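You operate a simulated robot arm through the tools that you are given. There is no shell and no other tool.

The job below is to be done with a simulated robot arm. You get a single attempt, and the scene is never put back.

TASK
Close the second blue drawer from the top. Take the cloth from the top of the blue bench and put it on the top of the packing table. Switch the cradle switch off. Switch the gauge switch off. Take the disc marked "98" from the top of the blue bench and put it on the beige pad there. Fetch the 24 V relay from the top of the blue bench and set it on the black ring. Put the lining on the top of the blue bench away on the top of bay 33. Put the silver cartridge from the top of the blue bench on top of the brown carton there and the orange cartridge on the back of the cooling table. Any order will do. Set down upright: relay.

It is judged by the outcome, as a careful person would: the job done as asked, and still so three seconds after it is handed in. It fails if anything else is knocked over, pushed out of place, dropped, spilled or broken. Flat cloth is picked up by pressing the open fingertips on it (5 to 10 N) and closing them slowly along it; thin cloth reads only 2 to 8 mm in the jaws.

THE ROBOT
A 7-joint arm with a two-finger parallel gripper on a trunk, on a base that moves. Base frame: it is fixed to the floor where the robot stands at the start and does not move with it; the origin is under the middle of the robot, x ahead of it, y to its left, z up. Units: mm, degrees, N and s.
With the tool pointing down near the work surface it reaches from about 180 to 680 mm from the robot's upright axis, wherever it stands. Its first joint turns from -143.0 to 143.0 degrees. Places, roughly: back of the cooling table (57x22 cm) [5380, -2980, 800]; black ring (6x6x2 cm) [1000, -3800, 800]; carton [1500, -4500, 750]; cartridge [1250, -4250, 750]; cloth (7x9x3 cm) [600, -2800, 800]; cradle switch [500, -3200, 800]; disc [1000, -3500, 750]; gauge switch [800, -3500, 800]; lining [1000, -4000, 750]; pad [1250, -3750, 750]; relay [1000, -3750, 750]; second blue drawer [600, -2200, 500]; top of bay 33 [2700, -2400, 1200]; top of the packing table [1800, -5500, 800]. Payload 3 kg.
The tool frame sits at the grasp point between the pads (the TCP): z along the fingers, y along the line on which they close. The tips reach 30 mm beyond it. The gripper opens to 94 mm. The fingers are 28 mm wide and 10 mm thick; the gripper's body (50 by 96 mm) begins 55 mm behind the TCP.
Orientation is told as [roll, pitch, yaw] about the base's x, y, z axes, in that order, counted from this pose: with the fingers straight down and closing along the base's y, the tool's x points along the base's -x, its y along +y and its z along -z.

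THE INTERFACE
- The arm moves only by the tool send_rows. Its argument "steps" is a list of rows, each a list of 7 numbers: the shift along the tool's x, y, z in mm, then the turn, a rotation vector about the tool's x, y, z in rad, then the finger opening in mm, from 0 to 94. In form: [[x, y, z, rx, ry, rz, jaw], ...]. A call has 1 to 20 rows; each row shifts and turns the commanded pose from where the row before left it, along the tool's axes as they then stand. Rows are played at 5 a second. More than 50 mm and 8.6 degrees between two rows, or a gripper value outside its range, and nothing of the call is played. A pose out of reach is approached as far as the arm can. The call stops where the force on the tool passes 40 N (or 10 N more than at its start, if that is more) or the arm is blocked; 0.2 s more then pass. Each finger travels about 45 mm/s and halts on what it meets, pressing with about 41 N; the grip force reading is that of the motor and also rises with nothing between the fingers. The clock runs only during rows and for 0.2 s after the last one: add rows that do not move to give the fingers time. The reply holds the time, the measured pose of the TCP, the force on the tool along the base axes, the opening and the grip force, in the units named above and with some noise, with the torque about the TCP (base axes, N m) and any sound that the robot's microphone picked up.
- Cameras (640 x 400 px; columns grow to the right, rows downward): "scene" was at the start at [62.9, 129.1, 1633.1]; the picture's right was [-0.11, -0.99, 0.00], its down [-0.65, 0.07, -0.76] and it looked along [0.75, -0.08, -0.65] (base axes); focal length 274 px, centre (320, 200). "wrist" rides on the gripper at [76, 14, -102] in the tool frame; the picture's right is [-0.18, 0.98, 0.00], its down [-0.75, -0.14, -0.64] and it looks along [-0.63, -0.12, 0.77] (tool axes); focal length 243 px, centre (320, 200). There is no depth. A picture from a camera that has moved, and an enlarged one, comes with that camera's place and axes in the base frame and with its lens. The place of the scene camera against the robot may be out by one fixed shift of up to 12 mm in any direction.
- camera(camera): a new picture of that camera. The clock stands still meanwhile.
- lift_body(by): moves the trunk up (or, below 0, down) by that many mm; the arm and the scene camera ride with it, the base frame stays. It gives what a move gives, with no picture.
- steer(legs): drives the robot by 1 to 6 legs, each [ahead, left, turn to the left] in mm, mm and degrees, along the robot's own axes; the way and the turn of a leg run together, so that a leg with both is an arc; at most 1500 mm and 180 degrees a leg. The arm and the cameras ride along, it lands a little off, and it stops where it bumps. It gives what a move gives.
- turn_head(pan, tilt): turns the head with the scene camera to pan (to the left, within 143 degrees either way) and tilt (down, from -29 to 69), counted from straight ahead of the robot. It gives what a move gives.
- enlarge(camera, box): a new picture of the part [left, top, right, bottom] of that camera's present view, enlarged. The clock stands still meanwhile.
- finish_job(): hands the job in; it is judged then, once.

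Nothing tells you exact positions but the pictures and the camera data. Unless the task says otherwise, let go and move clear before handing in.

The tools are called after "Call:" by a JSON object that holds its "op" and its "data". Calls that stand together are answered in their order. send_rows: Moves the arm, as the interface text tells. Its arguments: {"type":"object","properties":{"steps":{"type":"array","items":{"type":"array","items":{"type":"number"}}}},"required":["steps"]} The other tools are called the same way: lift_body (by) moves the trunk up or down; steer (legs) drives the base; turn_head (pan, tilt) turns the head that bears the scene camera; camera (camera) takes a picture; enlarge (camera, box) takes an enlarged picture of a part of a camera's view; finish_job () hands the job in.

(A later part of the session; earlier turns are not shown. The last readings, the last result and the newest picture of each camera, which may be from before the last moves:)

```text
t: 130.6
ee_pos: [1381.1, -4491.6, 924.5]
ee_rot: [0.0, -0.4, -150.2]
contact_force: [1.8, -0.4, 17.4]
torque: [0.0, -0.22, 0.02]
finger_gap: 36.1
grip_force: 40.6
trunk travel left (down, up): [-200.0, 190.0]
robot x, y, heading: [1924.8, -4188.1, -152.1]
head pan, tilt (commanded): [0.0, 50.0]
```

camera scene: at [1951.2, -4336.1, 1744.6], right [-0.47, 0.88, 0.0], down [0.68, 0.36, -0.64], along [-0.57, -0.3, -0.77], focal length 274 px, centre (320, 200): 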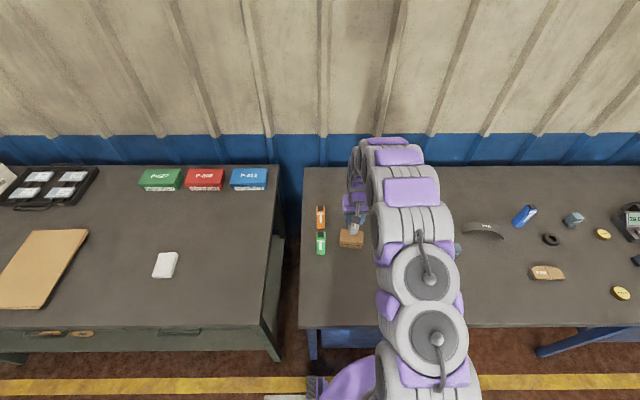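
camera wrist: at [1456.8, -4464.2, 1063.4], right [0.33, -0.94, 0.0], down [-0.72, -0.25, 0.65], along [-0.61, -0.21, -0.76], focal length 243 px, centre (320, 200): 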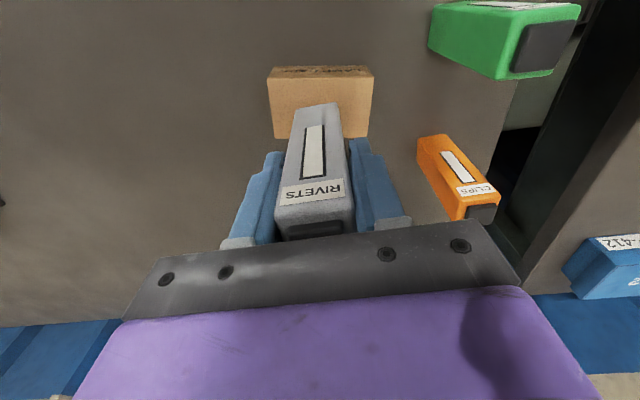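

Contact with the carton top (17 N). I'll ease up by 1 mm, open the fingers and withdraw upward.

Call:
{"op": "send_rows", "data": {"steps": [[0, 0, -1.5, 0, 0, 0, 30], [0, 0, 0, 0, 0, 0, 37], [0, 0, 0, 0, 0, 0, 42], [0, 0, 0, 0, 0, 0, 48], [0, 0, 0, 0, 0, 0, 56], [0, 0, 0, 0, 0, 0, 62], [0, 0, -10, 0, 0, 0, 62], [0, 0, -25, 0, 0, 0, 62], [0, 0, -40, 0, 0, 0, 62], [0, 0, -40, 0, 0, 0, 62], [0, 0, 0, 0, 0, 0, 62]]}}

Call:
{"op": "camera", "data": {"camera": "wrist"}}

Call:
{"op": "enlarge", "data": {"camera": "scene", "box": [300, 180, 400, 280]}}

```text
t: 133.0
ee_pos: [1380.0, -4490.6, 1037.2]
ee_rot: [0.0, -0.2, -150.2]
contact_force: [-1.0, -0.4, -0.7]
torque: [0.0, 0.02, 0.0]
finger_gap: 61.9
grip_force: 0.1
trunk travel left (down, up): [-200.0, 190.0]
robot x, y, heading: [1926.6, -4184.2, -152.4]
head pan, tilt (commanded): [0.0, 50.0]
```

```text
taken
camera wrist: at [1452.8, -4464.2, 1140.4], right [0.33, -0.94, 0.0], down [-0.72, -0.25, 0.64], along [-0.61, -0.21, -0.76], focal length 243 px, centre (320, 200)
```

wrist: 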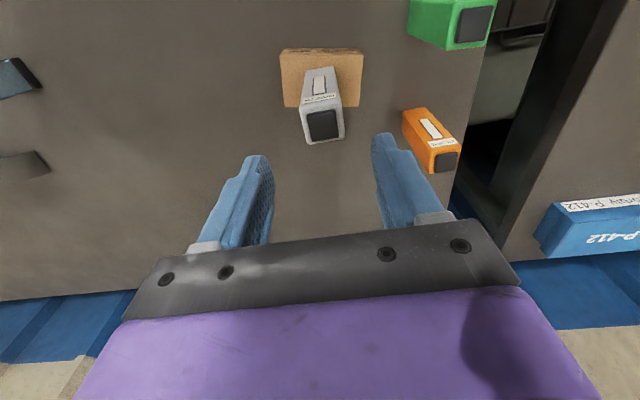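

```text
4.00 times, centred on (350, 230) of scene
camera zoom: at [1950.9, -4336.1, 1744.6], right [-0.47, 0.88, 0.0], down [0.68, 0.36, -0.64], along [-0.57, -0.3, -0.77], focal length 1098 px, centre (200, 80)
```

zoom: 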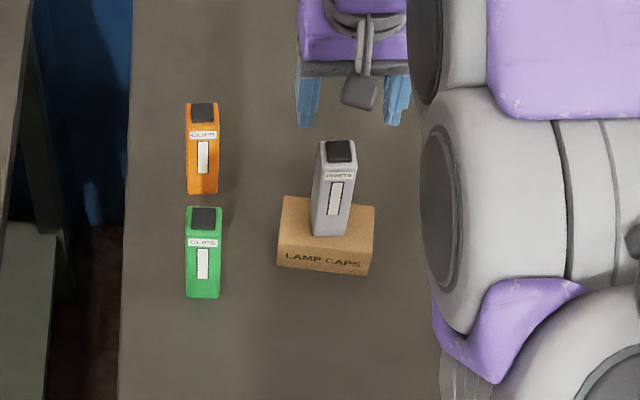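

The silver cartridge stands on the carton. Next I'll move to a station near u≈4000, from which the relay, ring, disc, pad and lining are all within reach.

Call:
{"op": "steer", "data": {"legs": [[-80, 0, 0], [0, -600, 0], [70, 0, 0]]}}

Call:
{"op": "camera", "data": {"camera": "scene"}}

Call:
{"op": "camera", "data": {"camera": "wrist"}}

```text
t: 137.6
ee_pos: [1103.8, -3953.4, 1036.8]
ee_rot: [0.1, -0.2, -150.4]
contact_force: [-0.1, 0.4, -0.3]
torque: [-0.03, -0.01, 0.0]
finger_gap: 61.9
grip_force: 0.2
trunk travel left (down, up): [-200.0, 190.0]
robot x, y, heading: [1655.9, -3649.3, -152.5]
head pan, tilt (commanded): [0.0, 50.0]
```

```text
taken
camera scene: at [1674.1, -3798.5, 1744.9], right [-0.46, 0.89, 0.0], down [0.68, 0.36, -0.64], along [-0.57, -0.3, -0.77], focal length 274 px, centre (320, 200)
```

scene: 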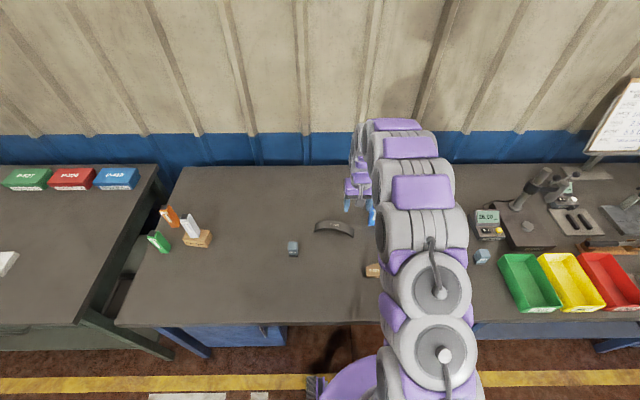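

```text
taken
camera wrist: at [1176.6, -3926.3, 1139.7], right [0.33, -0.95, 0.0], down [-0.72, -0.25, 0.64], along [-0.61, -0.21, -0.77], focal length 243 px, centre (320, 200)
```

wrist: 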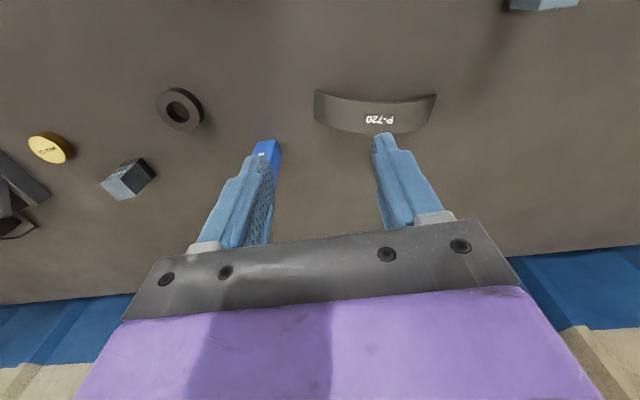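

I see the ring, the lining, the 110 V relay, and at the right edge the 24 V relay. I'll first zoom on the ring, then move the arm over the 24 V relay.

Call:
{"op": "enlarge", "data": {"camera": "wrist", "box": [120, 60, 280, 210]}}

Call:
{"op": "send_rows", "data": {"steps": [[9, 37, 0, 0, 0, 0, 80], [9, 37, 0, 0, 0, 0, 80], [9, 37, 0, 0, 0, 0, 80], [9, 37, 0, 0, 0, 0, 80], [9, 37, 0, 0, 0, 0, 80], [9, 40, 0, 0, 0, 0, 80], [0, 0, 0, 0, 0, 0, 80]]}}

Call:
{"op": "camera", "data": {"camera": "wrist"}}

```text
2.67 times, centred on (200, 135) of wrist
camera zoom: at [1176.6, -3926.3, 1139.7], right [0.33, -0.95, 0.0], down [-0.72, -0.25, 0.64], along [-0.61, -0.21, -0.77], focal length 647 px, centre (640, 373)
```

zoom: 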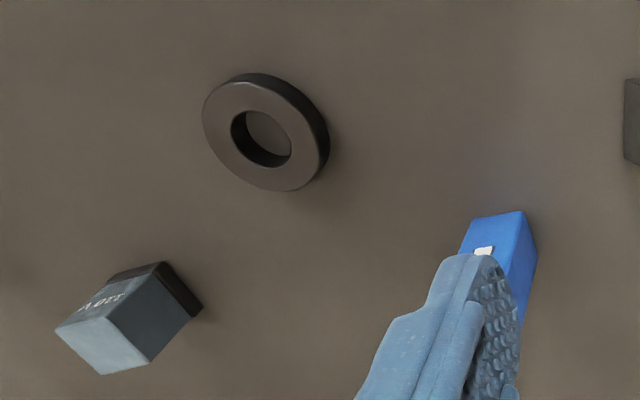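

```text
t: 139.2
ee_pos: [1266.0, -4124.6, 1038.1]
ee_rot: [0.0, -0.3, -150.5]
contact_force: [0.4, 0.3, 0.2]
torque: [-0.01, 0.01, 0.01]
finger_gap: 80.1
grip_force: 0.1
trunk travel left (down, up): [-200.0, 190.0]
robot x, y, heading: [1651.4, -3648.2, -152.2]
head pan, tilt (commanded): [0.0, 50.0]
```

```text
taken
camera wrist: at [1339.4, -4097.5, 1141.6], right [0.33, -0.95, 0.0], down [-0.72, -0.25, 0.65], along [-0.61, -0.21, -0.76], focal length 243 px, centre (320, 200)
```

wrist: 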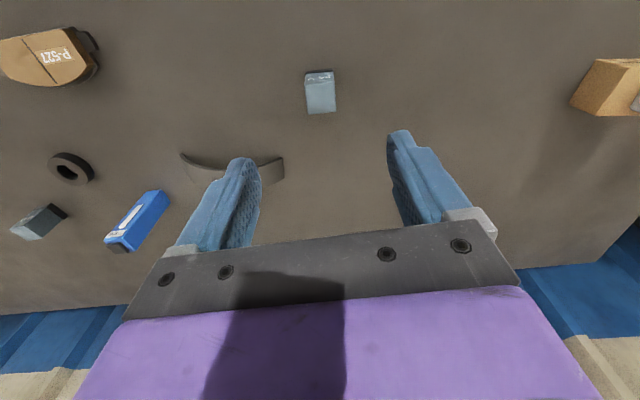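

Call:
{"op": "enlarge", "data": {"camera": "wrist", "box": [270, 50, 370, 130]}}

Call:
{"op": "enlarge", "data": {"camera": "scene", "box": [260, 210, 360, 290]}}

```text
5.00 times, centred on (320, 90) of wrist
camera zoom: at [1339.4, -4097.5, 1141.6], right [0.33, -0.95, 0.0], down [-0.72, -0.25, 0.65], along [-0.61, -0.21, -0.76], focal length 1213 px, centre (320, 750)
```

zoom: 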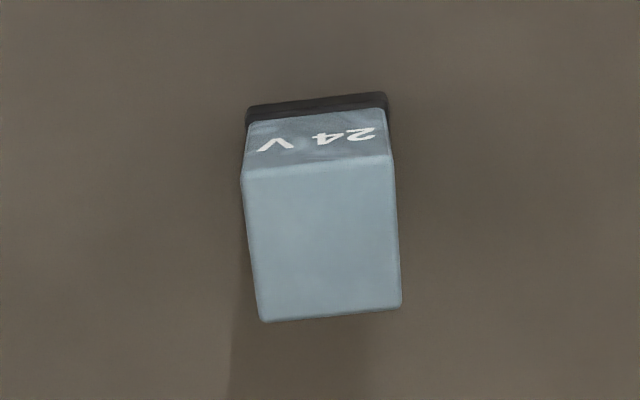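

```text
5.00 times, centred on (310, 250) of scene
camera zoom: at [1680.0, -3804.2, 1744.3], right [-0.46, 0.89, 0.0], down [0.68, 0.36, -0.64], along [-0.57, -0.3, -0.77], focal length 1372 px, centre (370, -50)
```

zoom: 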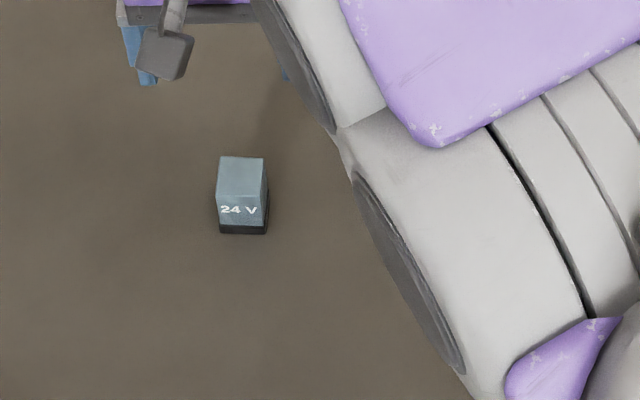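

The 24 V relay stands upright, about 33 mm square and 58 mm tall. I'll centre over it, align, and descend partway.

Call:
{"op": "send_rows", "data": {"steps": [[-11, -1.5, 30, 0, 0, 0.065, 70], [0, 0, 40, 0, 0, 0, 70], [0, 0, 38, 0, 0, 0, 70], [0, 0, 0, 0, 0, 0, 70]]}}

Call:
{"op": "enlarge", "data": {"camera": "wrist", "box": [220, 50, 420, 250]}}

```text
t: 140.2
ee_pos: [1254.2, -4126.8, 930.2]
ee_rot: [0.0, -0.4, -154.1]
contact_force: [-0.3, -0.9, 0.0]
torque: [-0.03, 0.0, -0.01]
finger_gap: 70.1
grip_force: 0.0
trunk travel left (down, up): [-200.0, 190.0]
robot x, y, heading: [1656.3, -3648.0, -152.2]
head pan, tilt (commanded): [0.0, 50.0]
```

```text
2.00 times, centred on (320, 150) of wrist
camera zoom: at [1329.0, -4105.5, 1033.3], right [0.26, -0.96, 0.0], down [-0.74, -0.2, 0.65], along [-0.62, -0.17, -0.76], focal length 485 px, centre (320, 300)
```

zoom: 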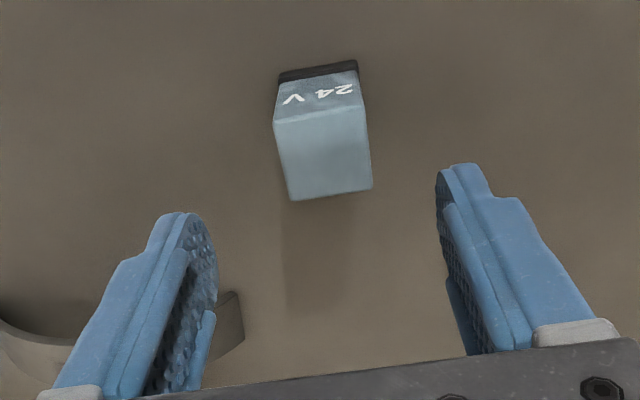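

Well aligned. Descending and gripping the relay.

Call:
{"op": "send_rows", "data": {"steps": [[0, 1, 35, 0, 0, 0, 64], [0, 0, 30, 0, 0, 0, 60], [0, 0, 16, 0, 0, 0, 60], [0, 0, 6, 0, 0, 0, 54], [0, 0, 0, 0, 0, 0, 46], [0, 0, 0, 0, 0, 0, 40], [0, 0, 0, 0, 0, 0, 34], [0, 0, 0, 0, 0, 0, 28], [0, 0, 0, 0, 0, 0, 22], [0, 0, 0, 0, 0, 0, 22]]}}

Call:
{"op": "camera", "data": {"camera": "wrist"}}

```text
t: 142.4
ee_pos: [1255.0, -4127.1, 844.7]
ee_rot: [-0.1, -0.3, -154.1]
contact_force: [-0.9, 0.1, 2.2]
torque: [-0.04, 0.01, -0.04]
finger_gap: 37.7
grip_force: 40.9
trunk travel left (down, up): [-200.0, 190.0]
robot x, y, heading: [1656.3, -3651.4, -152.4]
head pan, tilt (commanded): [0.0, 50.0]
```

```text
taken
camera wrist: at [1329.9, -4106.5, 946.5], right [0.26, -0.96, 0.0], down [-0.74, -0.2, 0.65], along [-0.62, -0.17, -0.76], focal length 243 px, centre (320, 200)
```

wrist: 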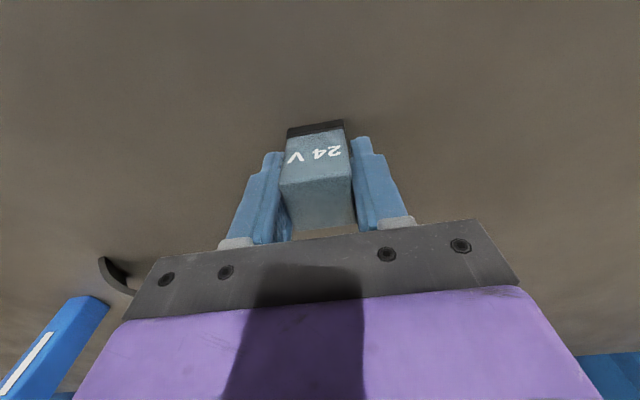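

Relay gripped. Lifting gently and carrying it toward the black ring at a safe height.

Call:
{"op": "send_rows", "data": {"steps": [[0, 0, -3, 0, 0, 0, 22], [0, 0, -6, 0, 0, 0, 22], [0, 0, -12, 0, 0, 0, 22], [0, 0, -20, 0, 0, 0, 22], [0, 0, -25, 0, 0, 0, 22], [0, 0, -25, 0, 0, 0, 22], [0, 0, -25, 0, 0, 0, 22], [0, 0, -20, 0, 0, 0, 22], [0, 0, -12, 0, 0, 0, 22], [0, 0, -6, 0, 0, 0, 22], [0, 0, 0, 0, 0, 0, 22]]}}

Call:
{"op": "send_rows", "data": {"steps": [[-2, -10, 0, 0, 0, 0, 22], [-4, -20, 0, 0, 0, 0, 22], [-6, -30, 0, 0, 0, 0, 22], [-6, -33, 0, 0, 0, 0, 22], [-6, -33, 0, 0, 0, 0, 22], [-6, -33, 0, 0, 0, 0, 22], [-6, -33, 0, 0, 0, 0, 22], [-6, -33, 0, 0, 0, 0, 22], [-6, -33, 0, 0, 0, 0, 22], [-6, -33, 0, 0, 0, 0, 22], [-6, -33, 0, 0, 0, 0, 22], [-5, -28, 0, 0, 0, 0, 22], [-4, -20, 0, 0, 0, 0, 22], [-2, -10, 0, 0, 0, 0, 22], [-2, -6, 0, 0, 0, 0, 22], [0, 0, 0, 0, 0, 0, 22]]}}

Call:
{"op": "camera", "data": {"camera": "wrist"}}

Call:
{"op": "camera", "data": {"camera": "scene"}}

```text
t: 144.8
ee_pos: [1256.0, -4126.5, 997.1]
ee_rot: [0.0, -0.3, -154.1]
contact_force: [0.1, -1.1, -0.8]
torque: [-0.03, 0.01, 0.0]
finger_gap: 37.9
grip_force: 40.7
trunk travel left (down, up): [-200.0, 190.0]
robot x, y, heading: [1652.8, -3646.0, -152.2]
head pan, tilt (commanded): [0.0, 50.0]
```

```text
t: 148.2
ee_pos: [1020.6, -3809.0, 997.1]
ee_rot: [0.1, -0.3, -154.1]
contact_force: [-0.8, -0.7, -2.1]
torque: [-0.02, -0.04, -0.01]
finger_gap: 37.7
grip_force: 41.1
trunk travel left (down, up): [-200.0, 190.0]
robot x, y, heading: [1655.5, -3650.2, -152.4]
head pan, tilt (commanded): [0.0, 50.0]
```

```text
taken
camera wrist: at [1095.2, -3787.2, 1100.3], right [0.26, -0.96, 0.0], down [-0.74, -0.2, 0.65], along [-0.62, -0.17, -0.76], focal length 243 px, centre (320, 200)
```

wrist: 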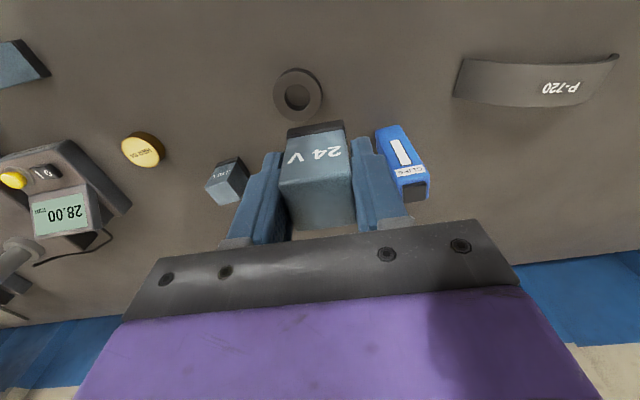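

```text
taken
camera scene: at [1676.6, -3799.2, 1744.8], right [-0.46, 0.89, 0.0], down [0.68, 0.36, -0.64], along [-0.57, -0.3, -0.77], focal length 274 px, centre (320, 200)
```

scene: 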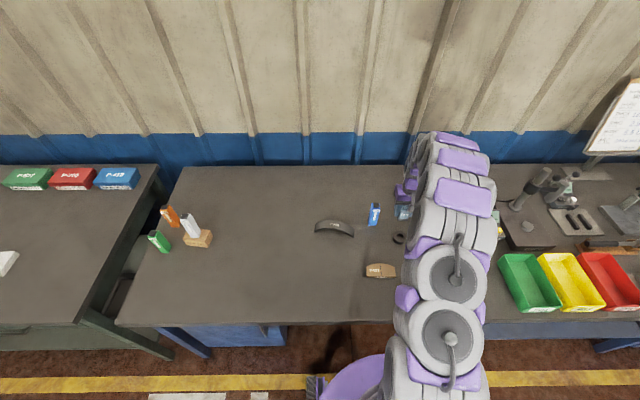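

Call:
{"op": "enlarge", "data": {"camera": "wrist", "box": [250, 50, 350, 130]}}

```text
5.00 times, centred on (300, 90) of wrist
camera zoom: at [1095.2, -3787.2, 1100.3], right [0.26, -0.96, 0.0], down [-0.74, -0.2, 0.65], along [-0.62, -0.17, -0.76], focal length 1213 px, centre (420, 750)
```

zoom: 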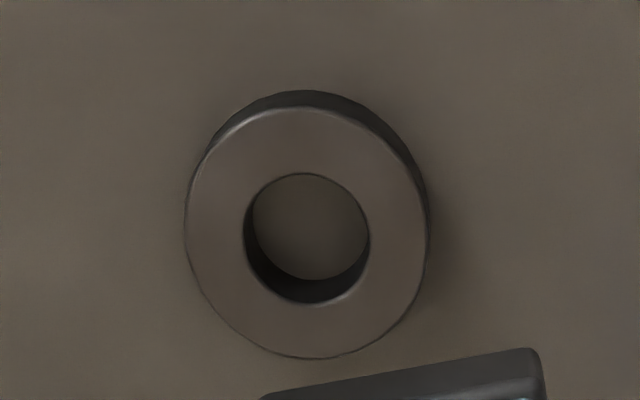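

Ring centre is at about (-4,-27) mm from the tool. I'll centre on it and lower the relay to just above the ring.

Call:
{"op": "send_rows", "data": {"steps": [[-2, -10, 0, 0, 0, 0, 22], [-2.5, -17.4, 0, 0, 0, 0, 22], [0, 0, 15, 0, 0, 0, 22], [0, 0, 25, 0, 0, 0, 22], [0, 0, 25, 0, 0, 0, 22], [0, 0, 20, 0, 0, 0, 22], [0, 0, 15, 0, 0, 0, 22], [0, 0, 0, 0, 0, 0, 22]]}}

Call:
{"op": "enlarge", "data": {"camera": "wrist", "box": [220, 50, 420, 250]}}

```text
t: 150.0
ee_pos: [1002.7, -3788.2, 898.4]
ee_rot: [0.0, -0.2, -154.0]
contact_force: [-0.3, -1.1, -0.4]
torque: [0.01, 0.01, 0.01]
finger_gap: 37.4
grip_force: 41.0
trunk travel left (down, up): [-200.0, 190.0]
robot x, y, heading: [1654.7, -3648.6, -152.3]
head pan, tilt (commanded): [0.0, 50.0]
```

```text
2.00 times, centred on (320, 150) of wrist
camera zoom: at [1078.1, -3766.2, 1000.7], right [0.26, -0.96, 0.0], down [-0.74, -0.2, 0.65], along [-0.62, -0.17, -0.76], focal length 485 px, centre (320, 300)
```

zoom: 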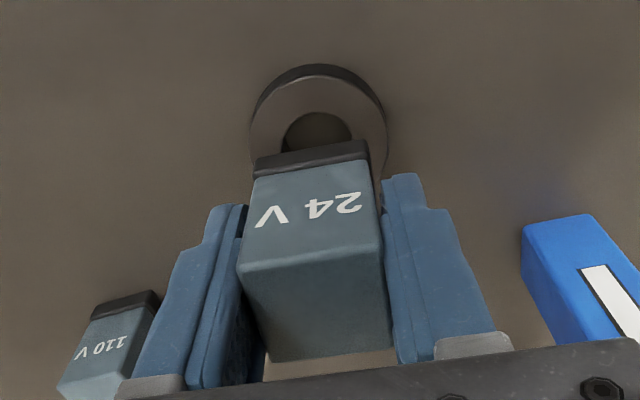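

Ring and relay line up within ~3 mm. I'll nudge +3 mm in x and creep down to contact.

Call:
{"op": "send_rows", "data": {"steps": [[3, 0, 12, 0, 0, 0, 22], [0, 0, 12, 0, 0, 0, 22], [0, 0, 6, 0, 0, 0, 22], [0, 0, 2, 0, 0, 0, 22], [0, 0, 1, 0, 0, 0, 22], [0, 0, 1, 0, 0, 0, 22]]}}

Call:
{"op": "enlarge", "data": {"camera": "wrist", "box": [220, 50, 420, 250]}}

```text
t: 151.4
ee_pos: [1004.9, -3784.4, 863.8]
ee_rot: [0.2, -0.3, -154.0]
contact_force: [-0.6, 0.2, -0.7]
torque: [-0.02, -0.06, 0.0]
finger_gap: 37.5
grip_force: 41.2
trunk travel left (down, up): [-200.0, 190.0]
robot x, y, heading: [1654.2, -3648.4, -152.1]
head pan, tilt (commanded): [0.0, 50.0]
```

```text
2.00 times, centred on (320, 150) of wrist
camera zoom: at [1080.6, -3763.9, 966.0], right [0.26, -0.96, 0.0], down [-0.74, -0.2, 0.65], along [-0.62, -0.17, -0.76], focal length 485 px, centre (320, 300)
```

zoom: 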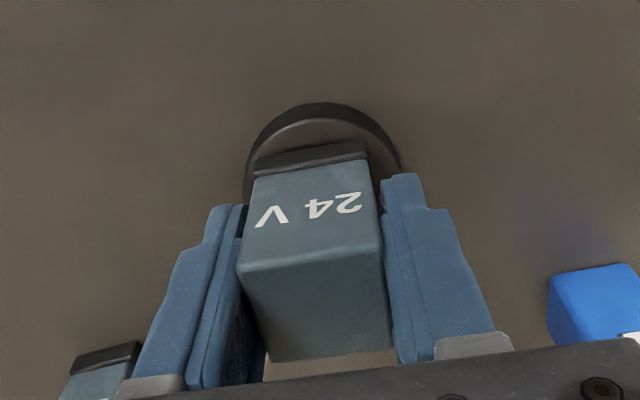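

Call:
{"op": "send_rows", "data": {"steps": [[0, 2.5, 0, 0, 0, 0, 22], [0, 0, 1, 0, 0, 0, 22], [0, 0, 1, 0, 0, 0, 22], [0, 0, 0, 0, 0, 0, 22]]}}

```text
t: 152.4
ee_pos: [1007.6, -3788.4, 861.0]
ee_rot: [0.0, -0.4, -154.1]
contact_force: [-0.9, -0.8, -0.9]
torque: [-0.03, 0.01, 0.04]
finger_gap: 37.4
grip_force: 41.1
trunk travel left (down, up): [-200.0, 190.0]
robot x, y, heading: [1655.3, -3649.2, -152.2]
head pan, tilt (commanded): [0.0, 50.0]
```

Call:
{"op": "send_rows", "data": {"steps": [[0, 0, 1, 0, 0, 0, 22], [0, 0, 1, 0, 0, 0, 22], [0, 0, 0, 0, 0, 0, 22]]}}

```text
t: 153.2
ee_pos: [1006.2, -3787.4, 860.1]
ee_rot: [0.1, -0.3, -154.1]
contact_force: [0.6, 0.5, 3.8]
torque: [0.11, 0.03, 0.01]
finger_gap: 37.7
grip_force: 41.4
trunk travel left (down, up): [-200.0, 190.0]
robot x, y, heading: [1653.0, -3647.9, -152.4]
head pan, tilt (commanded): [0.0, 50.0]
```

Light contact on the ring (about 4–5 N). Releasing the relay gently and withdrawing.

Call:
{"op": "send_rows", "data": {"steps": [[0, 0, 0.3, 0, 0, 0, 32], [0, 0, 0, 0, 0, 0, 38], [0, 0, 0, 0, 0, 0, 42], [0, 0, 0, 0, 0, 0, 48], [0, 0, 0, 0, 0, 0, 54], [0, 0, 0, 0, 0, 0, 60], [0, 0, -6, 0, 0, 0, 60], [0, 0, -20, 0, 0, 0, 60], [0, 0, -30, 0, 0, 0, 60], [0, 0, -40, 0, 0, 0, 60], [0, 0, -40, 0, 0, 0, 60], [0, 0, 0, 0, 0, 0, 60]]}}

Call:
{"op": "camera", "data": {"camera": "wrist"}}

Call:
{"op": "camera", "data": {"camera": "scene"}}

```text
t: 155.8
ee_pos: [1008.4, -3787.0, 995.9]
ee_rot: [0.1, -0.4, -154.0]
contact_force: [0.5, 1.0, 0.0]
torque: [-0.03, 0.03, -0.01]
finger_gap: 60.2
grip_force: 0.1
trunk travel left (down, up): [-200.0, 190.0]
robot x, y, heading: [1653.3, -3648.7, -152.4]
head pan, tilt (commanded): [0.0, 50.0]
```

```text
taken
camera wrist: at [1083.4, -3765.3, 1098.7], right [0.26, -0.96, 0.0], down [-0.74, -0.2, 0.65], along [-0.62, -0.17, -0.76], focal length 243 px, centre (320, 200)
```

wrist: 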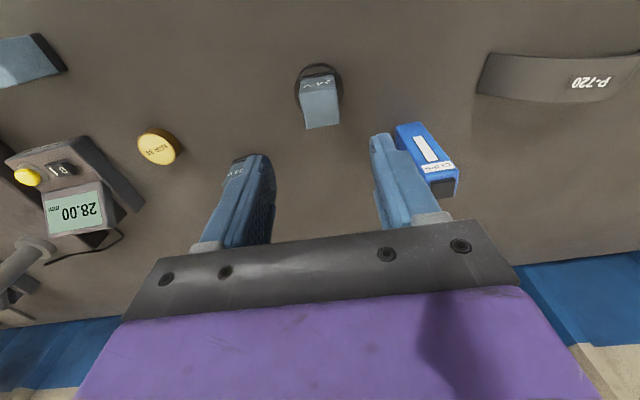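

```text
taken
camera scene: at [1676.3, -3799.4, 1744.8], right [-0.46, 0.89, 0.0], down [0.68, 0.36, -0.64], along [-0.57, -0.3, -0.77], focal length 274 px, centre (320, 200)
```

scene: 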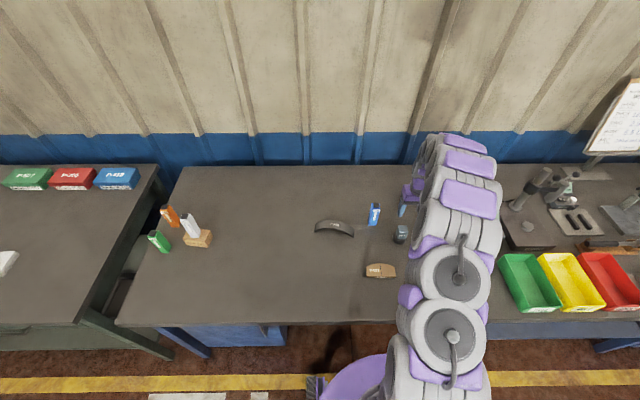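

The relay stands upright on the ring. Now the disc "98": moving the arm over it.

Call:
{"op": "send_rows", "data": {"steps": [[36, -22, 0, 0, 0, 0, 80], [36, -22, 0, 0, 0, 0, 80], [36, -22, 0, 0, 0, 0, 80], [36, -22, 0, 0, 0, 0, 80], [36, -22, 0, 0, 0, 0, 80], [36, -22, 0, 0, 0, 0, 80], [0, 0, 0, 0, 0, 0, 80]]}}

Call:
{"op": "camera", "data": {"camera": "wrist"}}

```text
t: 157.4
ee_pos: [1143.4, -3574.0, 992.8]
ee_rot: [0.1, -0.3, -154.1]
contact_force: [-0.6, 0.0, 0.1]
torque: [0.04, 0.0, 0.01]
finger_gap: 80.0
grip_force: 0.0
trunk travel left (down, up): [-200.0, 190.0]
robot x, y, heading: [1657.9, -3648.3, -152.3]
head pan, tilt (commanded): [0.0, 50.0]
```

```text
taken
camera wrist: at [1218.1, -3553.7, 1095.2], right [0.26, -0.96, 0.0], down [-0.74, -0.2, 0.65], along [-0.62, -0.17, -0.76], focal length 243 px, centre (320, 200)
```

wrist: 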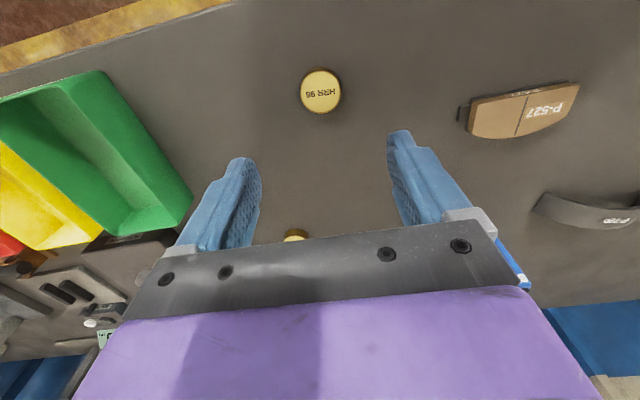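

Call:
{"op": "enlarge", "data": {"camera": "wrist", "box": [270, 50, 370, 130]}}

Call:
{"op": "enlarge", "data": {"camera": "wrist", "box": [420, 50, 620, 190]}}

```text
5.00 times, centred on (320, 90) of wrist
camera zoom: at [1218.1, -3553.7, 1095.2], right [0.26, -0.96, 0.0], down [-0.74, -0.2, 0.65], along [-0.62, -0.17, -0.76], focal length 1213 px, centre (320, 750)
```

zoom: 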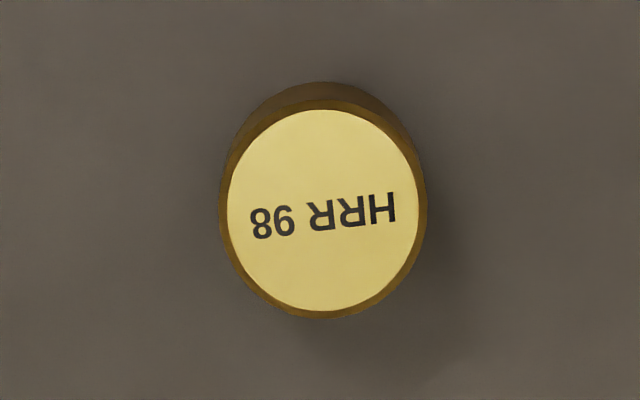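

```text
2.86 times, centred on (520, 120) of wrist
camera zoom: at [1218.1, -3553.7, 1095.2], right [0.26, -0.96, 0.0], down [-0.74, -0.2, 0.65], along [-0.62, -0.17, -0.76], focal length 693 px, centre (-251, 429)
```

zoom: 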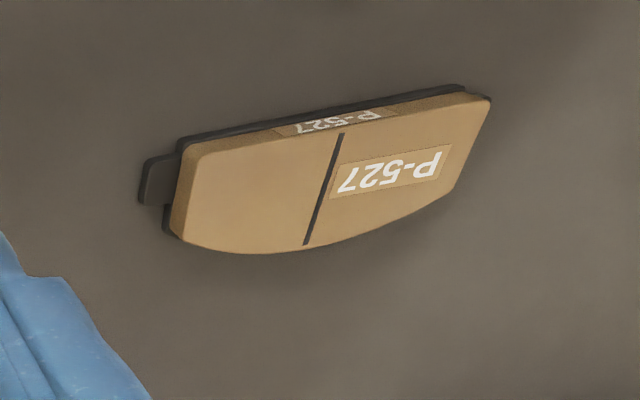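

It reads "HRR 98" (upside-down view). Disc is ~45 mm wide and ~15 mm thick. Centring and descending to grip it just above the bench.

Call:
{"op": "send_rows", "data": {"steps": [[-3, -0.5, 40, 0, 0, 0, 80], [0, 0, 40, 0, 0, 0, 80], [0, 0, 35, 0, 0, 0, 76], [0, 0, 25, 0, 0, 0, 72], [0, 0, 12, 0, 0, 0, 70], [0, 0, 6, 0, 0, 0, 70], [0, 0, 0, 0, 0, 0, 70]]}}

Call:
{"op": "camera", "data": {"camera": "wrist"}}

```text
t: 159.0
ee_pos: [1141.0, -3575.8, 835.2]
ee_rot: [0.2, -0.3, -154.0]
contact_force: [-0.8, 0.6, 0.0]
torque: [0.04, 0.03, 0.0]
finger_gap: 69.9
grip_force: 0.1
trunk travel left (down, up): [-200.0, 190.0]
robot x, y, heading: [1653.3, -3647.5, -152.6]
head pan, tilt (commanded): [0.0, 50.0]
```

```text
taken
camera wrist: at [1215.0, -3554.2, 938.2], right [0.26, -0.96, 0.0], down [-0.74, -0.2, 0.65], along [-0.62, -0.17, -0.76], focal length 243 px, centre (320, 200)
```

wrist: 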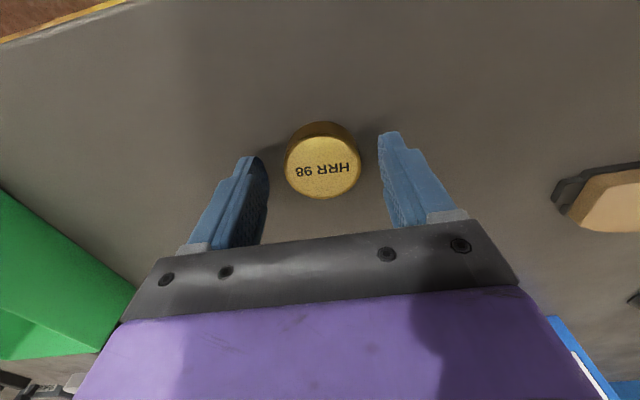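

Disc is centred. Closing on it.

Call:
{"op": "send_rows", "data": {"steps": [[0, 0, 2, 0, 0, 0, 64], [0, 0, 0, 0, 0, 0, 58], [0, 0, 0, 0, 0, 0, 52], [0, 0, 0, 0, 0, 0, 46], [0, 0, 0, 0, 0, 0, 40], [0, 0, 0, 0, 0, 0, 34], [0, 0, 0, 0, 0, 0, 30], [0, 0, 0, 0, 0, 0, 30]]}}

Call:
{"op": "send_rows", "data": {"steps": [[0, 0, -3, 0, 0, 0, 30], [0, 0, -6, 0, 0, 0, 30], [0, 0, -12, 0, 0, 0, 30], [0, 0, -20, 0, 0, 0, 30], [0, 0, -25, 0, 0, 0, 30], [0, 0, -25, 0, 0, 0, 30], [0, 0, -15, 0, 0, 0, 30], [0, 0, -6, 0, 0, 0, 30], [0, 0, 0, 0, 0, 0, 30]]}}

Call:
{"op": "camera", "data": {"camera": "wrist"}}

```text
t: 160.8
ee_pos: [1140.6, -3575.7, 833.3]
ee_rot: [0.1, -0.3, -154.1]
contact_force: [0.5, -1.1, 1.3]
torque: [0.04, 0.02, 0.06]
finger_gap: 44.4
grip_force: 40.8
trunk travel left (down, up): [-200.0, 190.0]
robot x, y, heading: [1655.5, -3649.1, -152.3]
head pan, tilt (commanded): [0.0, 50.0]
```

```text
t: 162.8
ee_pos: [1139.3, -3575.3, 945.9]
ee_rot: [0.1, -0.2, -154.1]
contact_force: [0.2, -0.1, -1.8]
torque: [-0.04, -0.04, 0.02]
finger_gap: 44.9
grip_force: 41.1
trunk travel left (down, up): [-200.0, 190.0]
robot x, y, heading: [1655.7, -3644.8, -152.3]
head pan, tilt (commanded): [0.0, 50.0]
```

```text
taken
camera wrist: at [1214.7, -3553.2, 1048.5], right [0.26, -0.96, 0.0], down [-0.74, -0.2, 0.65], along [-0.62, -0.17, -0.76], focal length 243 px, centre (320, 200)
```

wrist: 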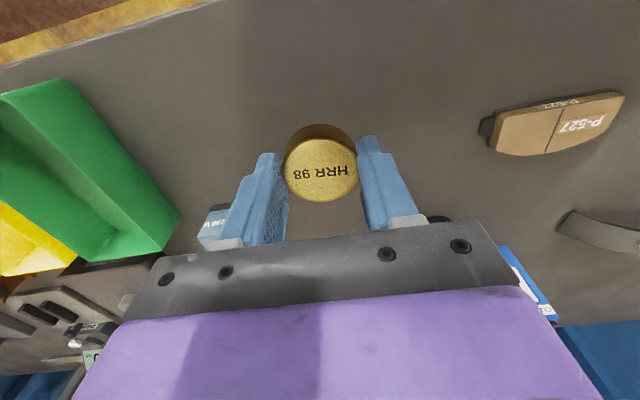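

Disc held. Moving it over the beige P‑527 pad.

Call:
{"op": "send_rows", "data": {"steps": [[-4, 14, 0, 0, 0, 0, 30], [-8, 28, 0, 0, 0, 0, 30], [-9, 34, 0, 0, 0, 0, 30], [-9, 34, 0, 0, 0, 0, 30], [-9, 34, 0, 0, 0, 0, 30], [-9, 34, 0, 0, 0, 0, 30], [-8, 28, 0, 0, 0, 0, 30], [-4, 14, 0, 0, 0, 0, 30], [0, 0, 0, 0, 0, 0, 30]]}}

Call:
{"op": "camera", "data": {"camera": "wrist"}}

Call:
{"op": "enlarge", "data": {"camera": "wrist", "box": [230, 50, 430, 200]}}

```text
t: 164.8
ee_pos: [1183.1, -3800.2, 947.1]
ee_rot: [0.1, -0.4, -154.0]
contact_force: [-0.8, -0.1, -2.0]
torque: [-0.02, 0.02, -0.02]
finger_gap: 44.9
grip_force: 40.8
trunk travel left (down, up): [-200.0, 190.0]
robot x, y, heading: [1649.7, -3646.9, -152.4]
head pan, tilt (commanded): [0.0, 50.0]
```

```text
taken
camera wrist: at [1258.5, -3778.3, 1049.9], right [0.26, -0.96, 0.0], down [-0.74, -0.2, 0.65], along [-0.62, -0.17, -0.76], focal length 243 px, centre (320, 200)
```

wrist: 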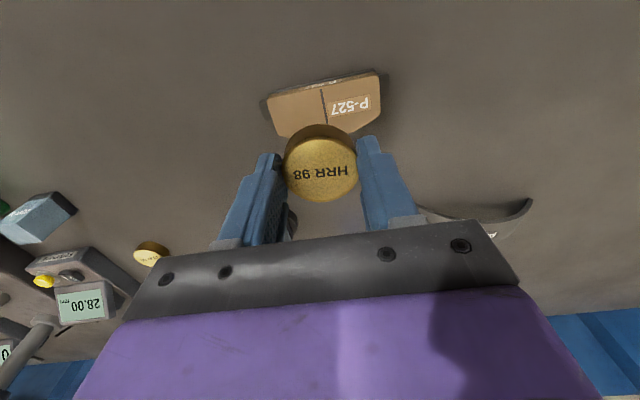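

```text
2.67 times, centred on (330, 125) of wrist
camera zoom: at [1258.5, -3778.3, 1049.9], right [0.26, -0.96, 0.0], down [-0.74, -0.2, 0.65], along [-0.62, -0.17, -0.76], focal length 647 px, centre (293, 400)
```

zoom: 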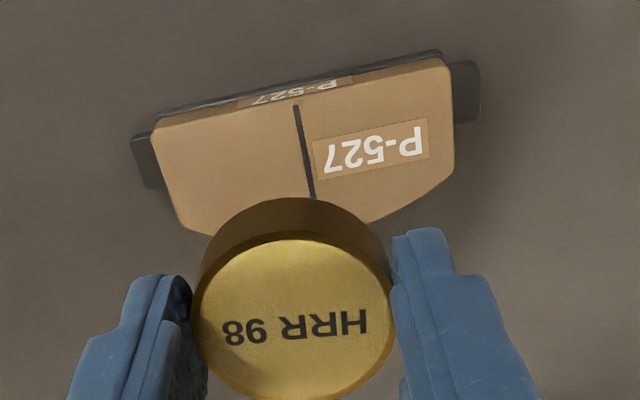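

Pad top is ~100 × 50 mm; its centre is about (-11, 6) mm from the tool. I'll shift over it and lower to near contact.

Call:
{"op": "send_rows", "data": {"steps": [[-5.5, 3, 10, 0, 0, 0, 30], [-5.5, 3, 20, 0, 0, 0, 30], [0, 0, 25, 0, 0, 0, 30], [0, 0, 18, 0, 0, 0, 30], [0, 0, 10, 0, 0, 0, 30], [0, 0, 4, 0, 0, 0, 30], [0, 0, 0, 0, 0, 0, 30]]}}

Call:
{"op": "enlarge", "data": {"camera": "wrist", "box": [200, 60, 440, 240]}}

Call:
{"op": "enlarge", "data": {"camera": "scene", "box": [320, 190, 440, 300]}}

```text
t: 166.4
ee_pos: [1177.4, -3809.5, 861.1]
ee_rot: [0.2, -0.3, -154.1]
contact_force: [-1.2, 0.1, -2.2]
torque: [-0.01, -0.01, 0.0]
finger_gap: 44.9
grip_force: 41.4
trunk travel left (down, up): [-200.0, 190.0]
robot x, y, heading: [1653.3, -3646.6, -152.5]
head pan, tilt (commanded): [0.0, 50.0]
```

```text
2.22 times, centred on (320, 150) of wrist
camera zoom: at [1251.8, -3788.1, 962.5], right [0.26, -0.96, 0.0], down [-0.74, -0.2, 0.65], along [-0.62, -0.17, -0.76], focal length 539 px, centre (320, 311)
```

zoom: 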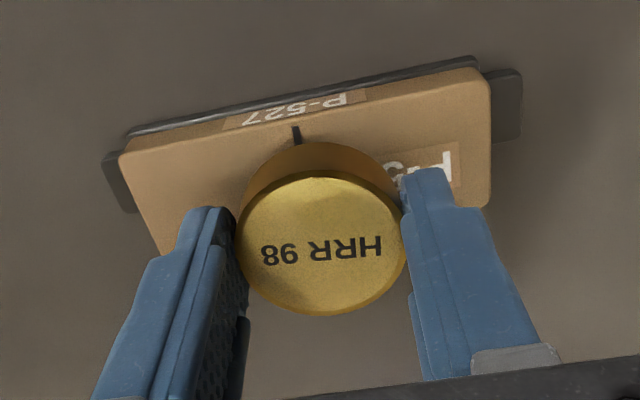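

```text
3.64 times, centred on (380, 245) of scene
camera zoom: at [1677.3, -3799.6, 1744.8], right [-0.46, 0.89, 0.0], down [0.68, 0.36, -0.64], along [-0.57, -0.3, -0.77], focal length 998 px, centre (102, 36)
```

zoom: 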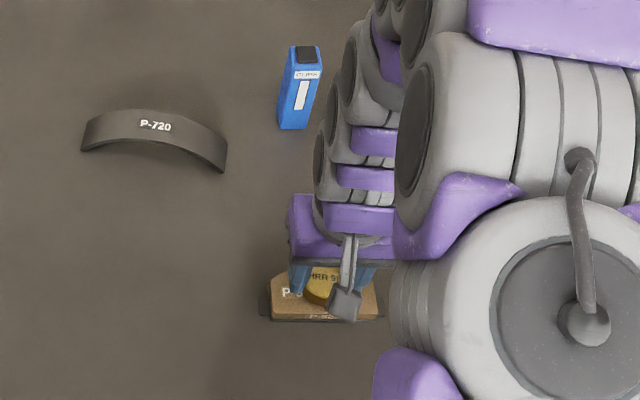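

Disc is centred over the pad. Creeping down to contact.

Call:
{"op": "send_rows", "data": {"steps": [[0, 0, 4, 0, 0, 0, 30], [0, 0, 2, 0, 0, 0, 30], [0, 0, 1, 0, 0, 0, 30], [0, 0, 0, 0, 0, 0, 30]]}}

```text
t: 167.4
ee_pos: [1176.3, -3811.1, 852.3]
ee_rot: [0.0, -0.3, -154.1]
contact_force: [0.5, -0.8, -1.7]
torque: [-0.02, 0.01, 0.02]
finger_gap: 44.8
grip_force: 41.2
trunk travel left (down, up): [-200.0, 190.0]
robot x, y, heading: [1649.6, -3646.3, -152.4]
head pan, tilt (commanded): [0.0, 50.0]
```

Call:
{"op": "send_rows", "data": {"steps": [[0, 0, 1, 0, 0, 0, 30], [0, 0, 1, 0, 0, 0, 30], [0, 0, 0, 0, 0, 0, 30]]}}

```text
t: 168.2
ee_pos: [1175.7, -3810.1, 851.3]
ee_rot: [0.1, -0.5, -154.1]
contact_force: [-0.3, 0.8, 25.3]
torque: [0.21, -0.19, 0.05]
finger_gap: 44.7
grip_force: 41.0
trunk travel left (down, up): [-200.0, 190.0]
robot x, y, heading: [1656.6, -3650.1, -152.4]
head pan, tilt (commanded): [0.0, 50.0]
```

Contact with the pad. I'll ease off a millimetre, release and withdraw.

Call:
{"op": "send_rows", "data": {"steps": [[0, 0, -1, 0, 0, 0, 38], [0, 0, 0, 0, 0, 0, 45], [0, 0, 0, 0, 0, 0, 50], [0, 0, 0, 0, 0, 0, 56], [0, 0, 0, 0, 0, 0, 62], [0, 0, -4, 0, 0, 0, 64], [0, 0, -15, 0, 0, 0, 64], [0, 0, -30, 0, 0, 0, 64], [0, 0, -45, 0, 0, 0, 64], [0, 0, -45, 0, 0, 0, 64], [0, 0, 0, 0, 0, 0, 64]]}}

Call:
{"op": "camera", "data": {"camera": "wrist"}}

Call:
{"op": "enlarge", "data": {"camera": "scene", "box": [320, 190, 440, 300]}}

```text
t: 170.6
ee_pos: [1175.0, -3810.8, 990.4]
ee_rot: [0.1, -0.3, -154.0]
contact_force: [-0.1, 0.0, 1.1]
torque: [0.01, -0.01, -0.01]
finger_gap: 63.8
grip_force: 0.1
trunk travel left (down, up): [-200.0, 190.0]
robot x, y, heading: [1651.0, -3649.2, -152.2]
head pan, tilt (commanded): [0.0, 50.0]
```

```text
taken
camera wrist: at [1250.1, -3789.9, 1093.5], right [0.26, -0.96, 0.0], down [-0.74, -0.2, 0.65], along [-0.62, -0.17, -0.76], focal length 243 px, centre (320, 200)
```

wrist: 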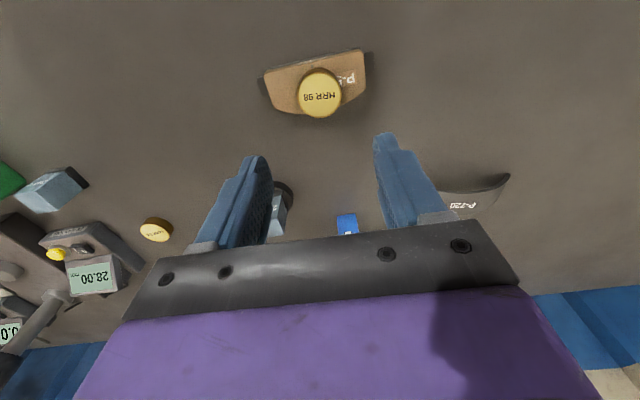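

```text
3.64 times, centred on (380, 245) of scene
camera zoom: at [1677.6, -3800.0, 1744.7], right [-0.46, 0.89, 0.0], down [0.68, 0.36, -0.64], along [-0.57, -0.3, -0.77], focal length 998 px, centre (102, 36)
```

zoom: 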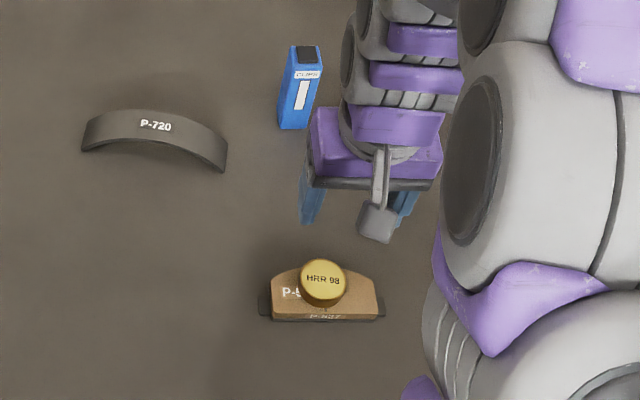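

The disc sits on the beige pad. Next the two switches: I'll raise the arm, back off, and slide right to the gauge console.

Call:
{"op": "send_rows", "data": {"steps": [[0, 0, -40, 0, 0, 0, 40], [0, 0, -40, 0, 0, 0, 20], [0, 0, -30, 0, 0, 0, 0], [0, 0, 0, 0, 0, 0, 0]]}}

Call:
{"op": "steer", "data": {"legs": [[-70, 0, 0], [0, -480, 0], [60, 0, 0]]}}

Call:
{"op": "camera", "data": {"camera": "wrist"}}

Call:
{"op": "camera", "data": {"camera": "scene"}}

```text
t: 171.6
ee_pos: [1177.2, -3810.7, 1099.2]
ee_rot: [0.1, -0.3, -154.1]
contact_force: [-0.7, 0.6, -0.3]
torque: [0.01, -0.02, 0.0]
finger_gap: 0.2
grip_force: 18.5
trunk travel left (down, up): [-200.0, 190.0]
robot x, y, heading: [1652.7, -3647.3, -152.4]
head pan, tilt (commanded): [0.0, 50.0]
```

```text
t: 175.7
ee_pos: [959.6, -3377.0, 1098.1]
ee_rot: [0.1, -0.2, -154.0]
contact_force: [0.0, -0.3, -0.5]
torque: [-0.02, -0.02, 0.01]
finger_gap: 0.0
grip_force: 32.9
trunk travel left (down, up): [-200.0, 190.0]
robot x, y, heading: [1444.9, -3216.7, -152.1]
head pan, tilt (commanded): [0.0, 50.0]
```

```text
taken
camera wrist: at [1034.9, -3356.1, 1200.8], right [0.27, -0.96, 0.0], down [-0.74, -0.2, 0.64], along [-0.62, -0.17, -0.76], focal length 243 px, centre (320, 200)
```

wrist: 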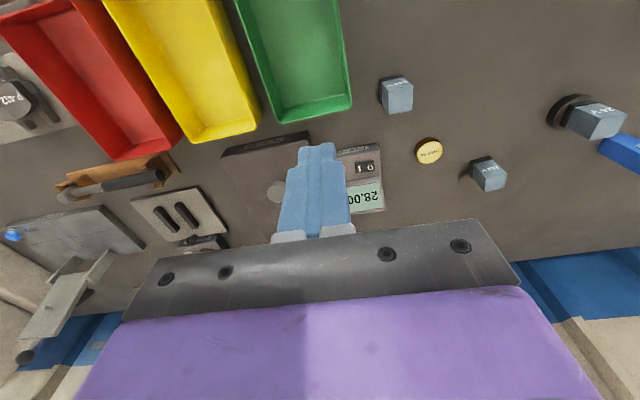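

```text
taken
camera scene: at [1457.3, -3357.6, 1745.4], right [-0.47, 0.88, -0.01], down [0.68, 0.36, -0.64], along [-0.56, -0.3, -0.77], focal length 274 px, centre (320, 200)
```

scene: 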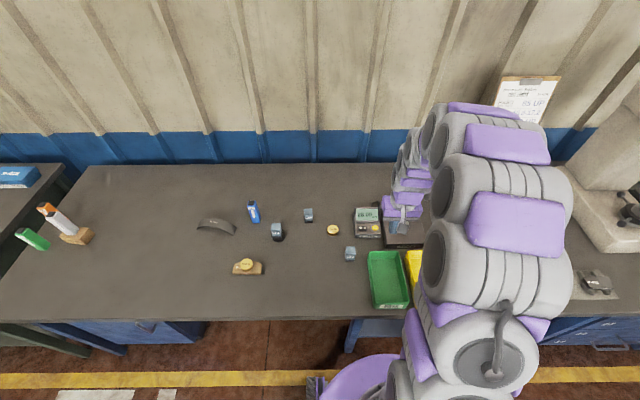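

Call:
{"op": "enlarge", "data": {"camera": "scene", "box": [345, 200, 395, 245]}}

Call:
{"op": "enlarge", "data": {"camera": "wrist", "box": [320, 130, 400, 220]}}

```text
8.89 times, centred on (370, 222) of scene
camera zoom: at [1457.3, -3357.6, 1745.4], right [-0.47, 0.88, -0.01], down [0.68, 0.36, -0.64], along [-0.56, -0.3, -0.77], focal length 2439 px, centre (-124, 0)
```

zoom: 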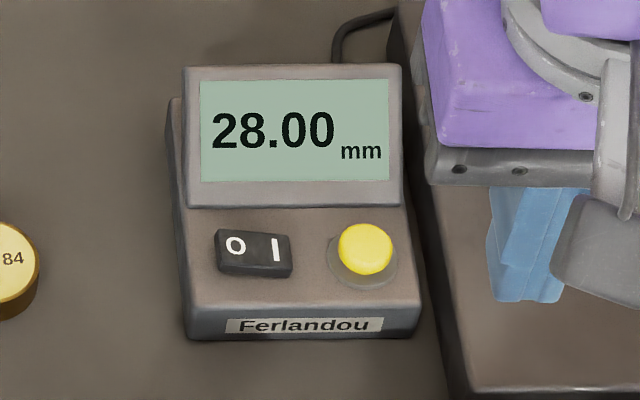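

```text
4.44 times, centred on (360, 175) of wrist
camera zoom: at [1034.9, -3356.1, 1200.8], right [0.27, -0.96, 0.0], down [-0.74, -0.2, 0.64], along [-0.62, -0.17, -0.76], focal length 1078 px, centre (142, 311)
```

zoom: 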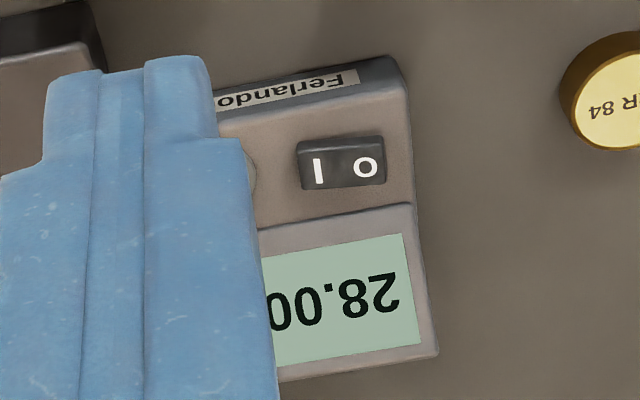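

The gauge rocker has "O" on its left and "I" on its right; the display is on. I'll move 40 mm closer, then position the closed fingertips above the "O" half.

Call:
{"op": "steer", "data": {"legs": [[40, 0, 0]]}}

Call:
{"op": "camera", "data": {"camera": "wrist"}}

```text
t: 176.6
ee_pos: [930.7, -3403.6, 1099.2]
ee_rot: [-0.3, -0.2, -153.9]
contact_force: [0.0, -0.5, -0.2]
torque: [0.0, 0.0, -0.01]
finger_gap: 0.0
grip_force: 33.3
trunk travel left (down, up): [-200.0, 190.0]
robot x, y, heading: [1405.9, -3229.1, -151.9]
head pan, tilt (commanded): [0.0, 50.0]
```

```text
taken
camera wrist: at [1005.8, -3382.8, 1201.2], right [0.27, -0.96, -0.01], down [-0.73, -0.21, 0.65], along [-0.62, -0.17, -0.76], focal length 243 px, centre (320, 200)
```

wrist: 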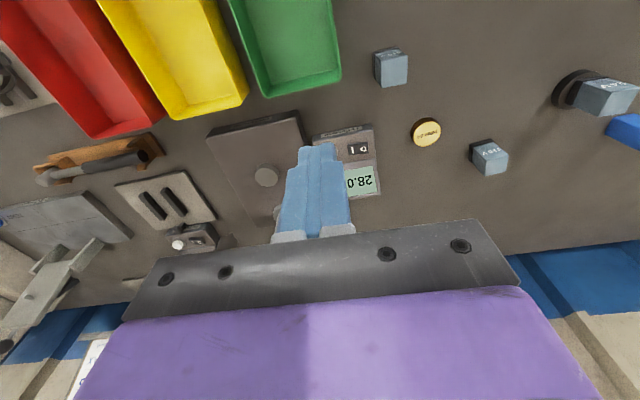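

Call:
{"op": "send_rows", "data": {"steps": [[-34, 12.9, 0, 0, 0, 0, 0], [-34, 12.9, 0, 0, 0, 0, 0], [-34, 12.9, 0, 0, 0, 0, 0], [-34, 12.9, 0, 0, 0, 0, 0], [0, 0, 45, 0, 0, 0, 0], [0, 0, 45, 0, 0, 0, 0], [0, 0, 45, 0, 0, 0, 0], [0, 0, 35, 0, 0, 0, 0], [0, 0, 0, 0, 0, 0, 0]]}}

Call:
{"op": "camera", "data": {"camera": "wrist"}}

Call:
{"op": "camera", "data": {"camera": "scene"}}

```text
t: 178.6
ee_pos: [833.8, -3511.4, 930.5]
ee_rot: [-0.5, -0.4, -153.8]
contact_force: [-0.7, 0.3, -0.4]
torque: [-0.02, 0.05, -0.02]
finger_gap: 0.2
grip_force: 32.8
trunk travel left (down, up): [-200.0, 190.0]
robot x, y, heading: [1405.5, -3233.3, -152.2]
head pan, tilt (commanded): [0.0, 50.0]
```

```text
taken
camera wrist: at [909.1, -3490.3, 1032.6], right [0.27, -0.96, -0.01], down [-0.73, -0.21, 0.65], along [-0.63, -0.17, -0.76], focal length 243 px, centre (320, 200)
```

wrist: 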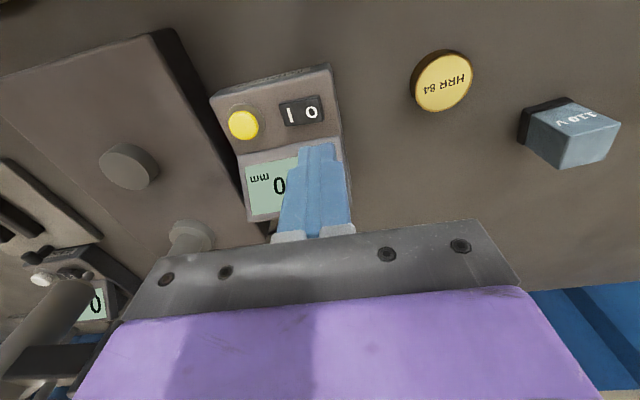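

```text
taken
camera scene: at [1431.3, -3388.5, 1744.4], right [-0.47, 0.88, 0.0], down [0.68, 0.36, -0.64], along [-0.57, -0.3, -0.77], focal length 274 px, centre (320, 200)
```

scene: 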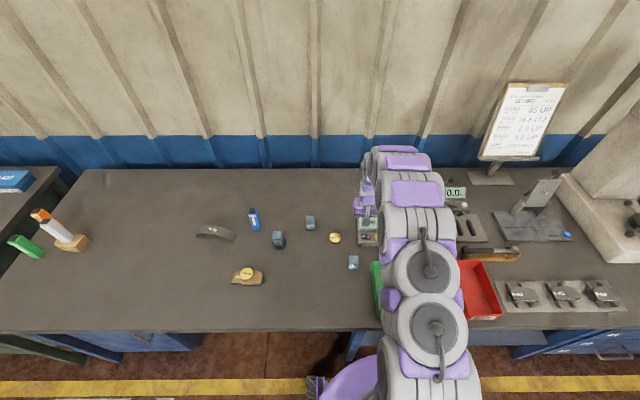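

Call:
{"op": "enlarge", "data": {"camera": "wrist", "box": [200, 60, 360, 230]}}

```text
2.35 times, centred on (280, 145) of wrist
camera zoom: at [909.1, -3490.3, 1032.6], right [0.27, -0.96, -0.01], down [-0.73, -0.21, 0.65], along [-0.63, -0.17, -0.76], focal length 571 px, centre (414, 329)
```

zoom: 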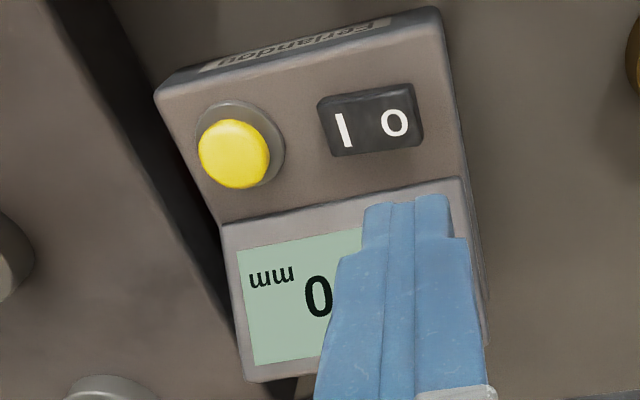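

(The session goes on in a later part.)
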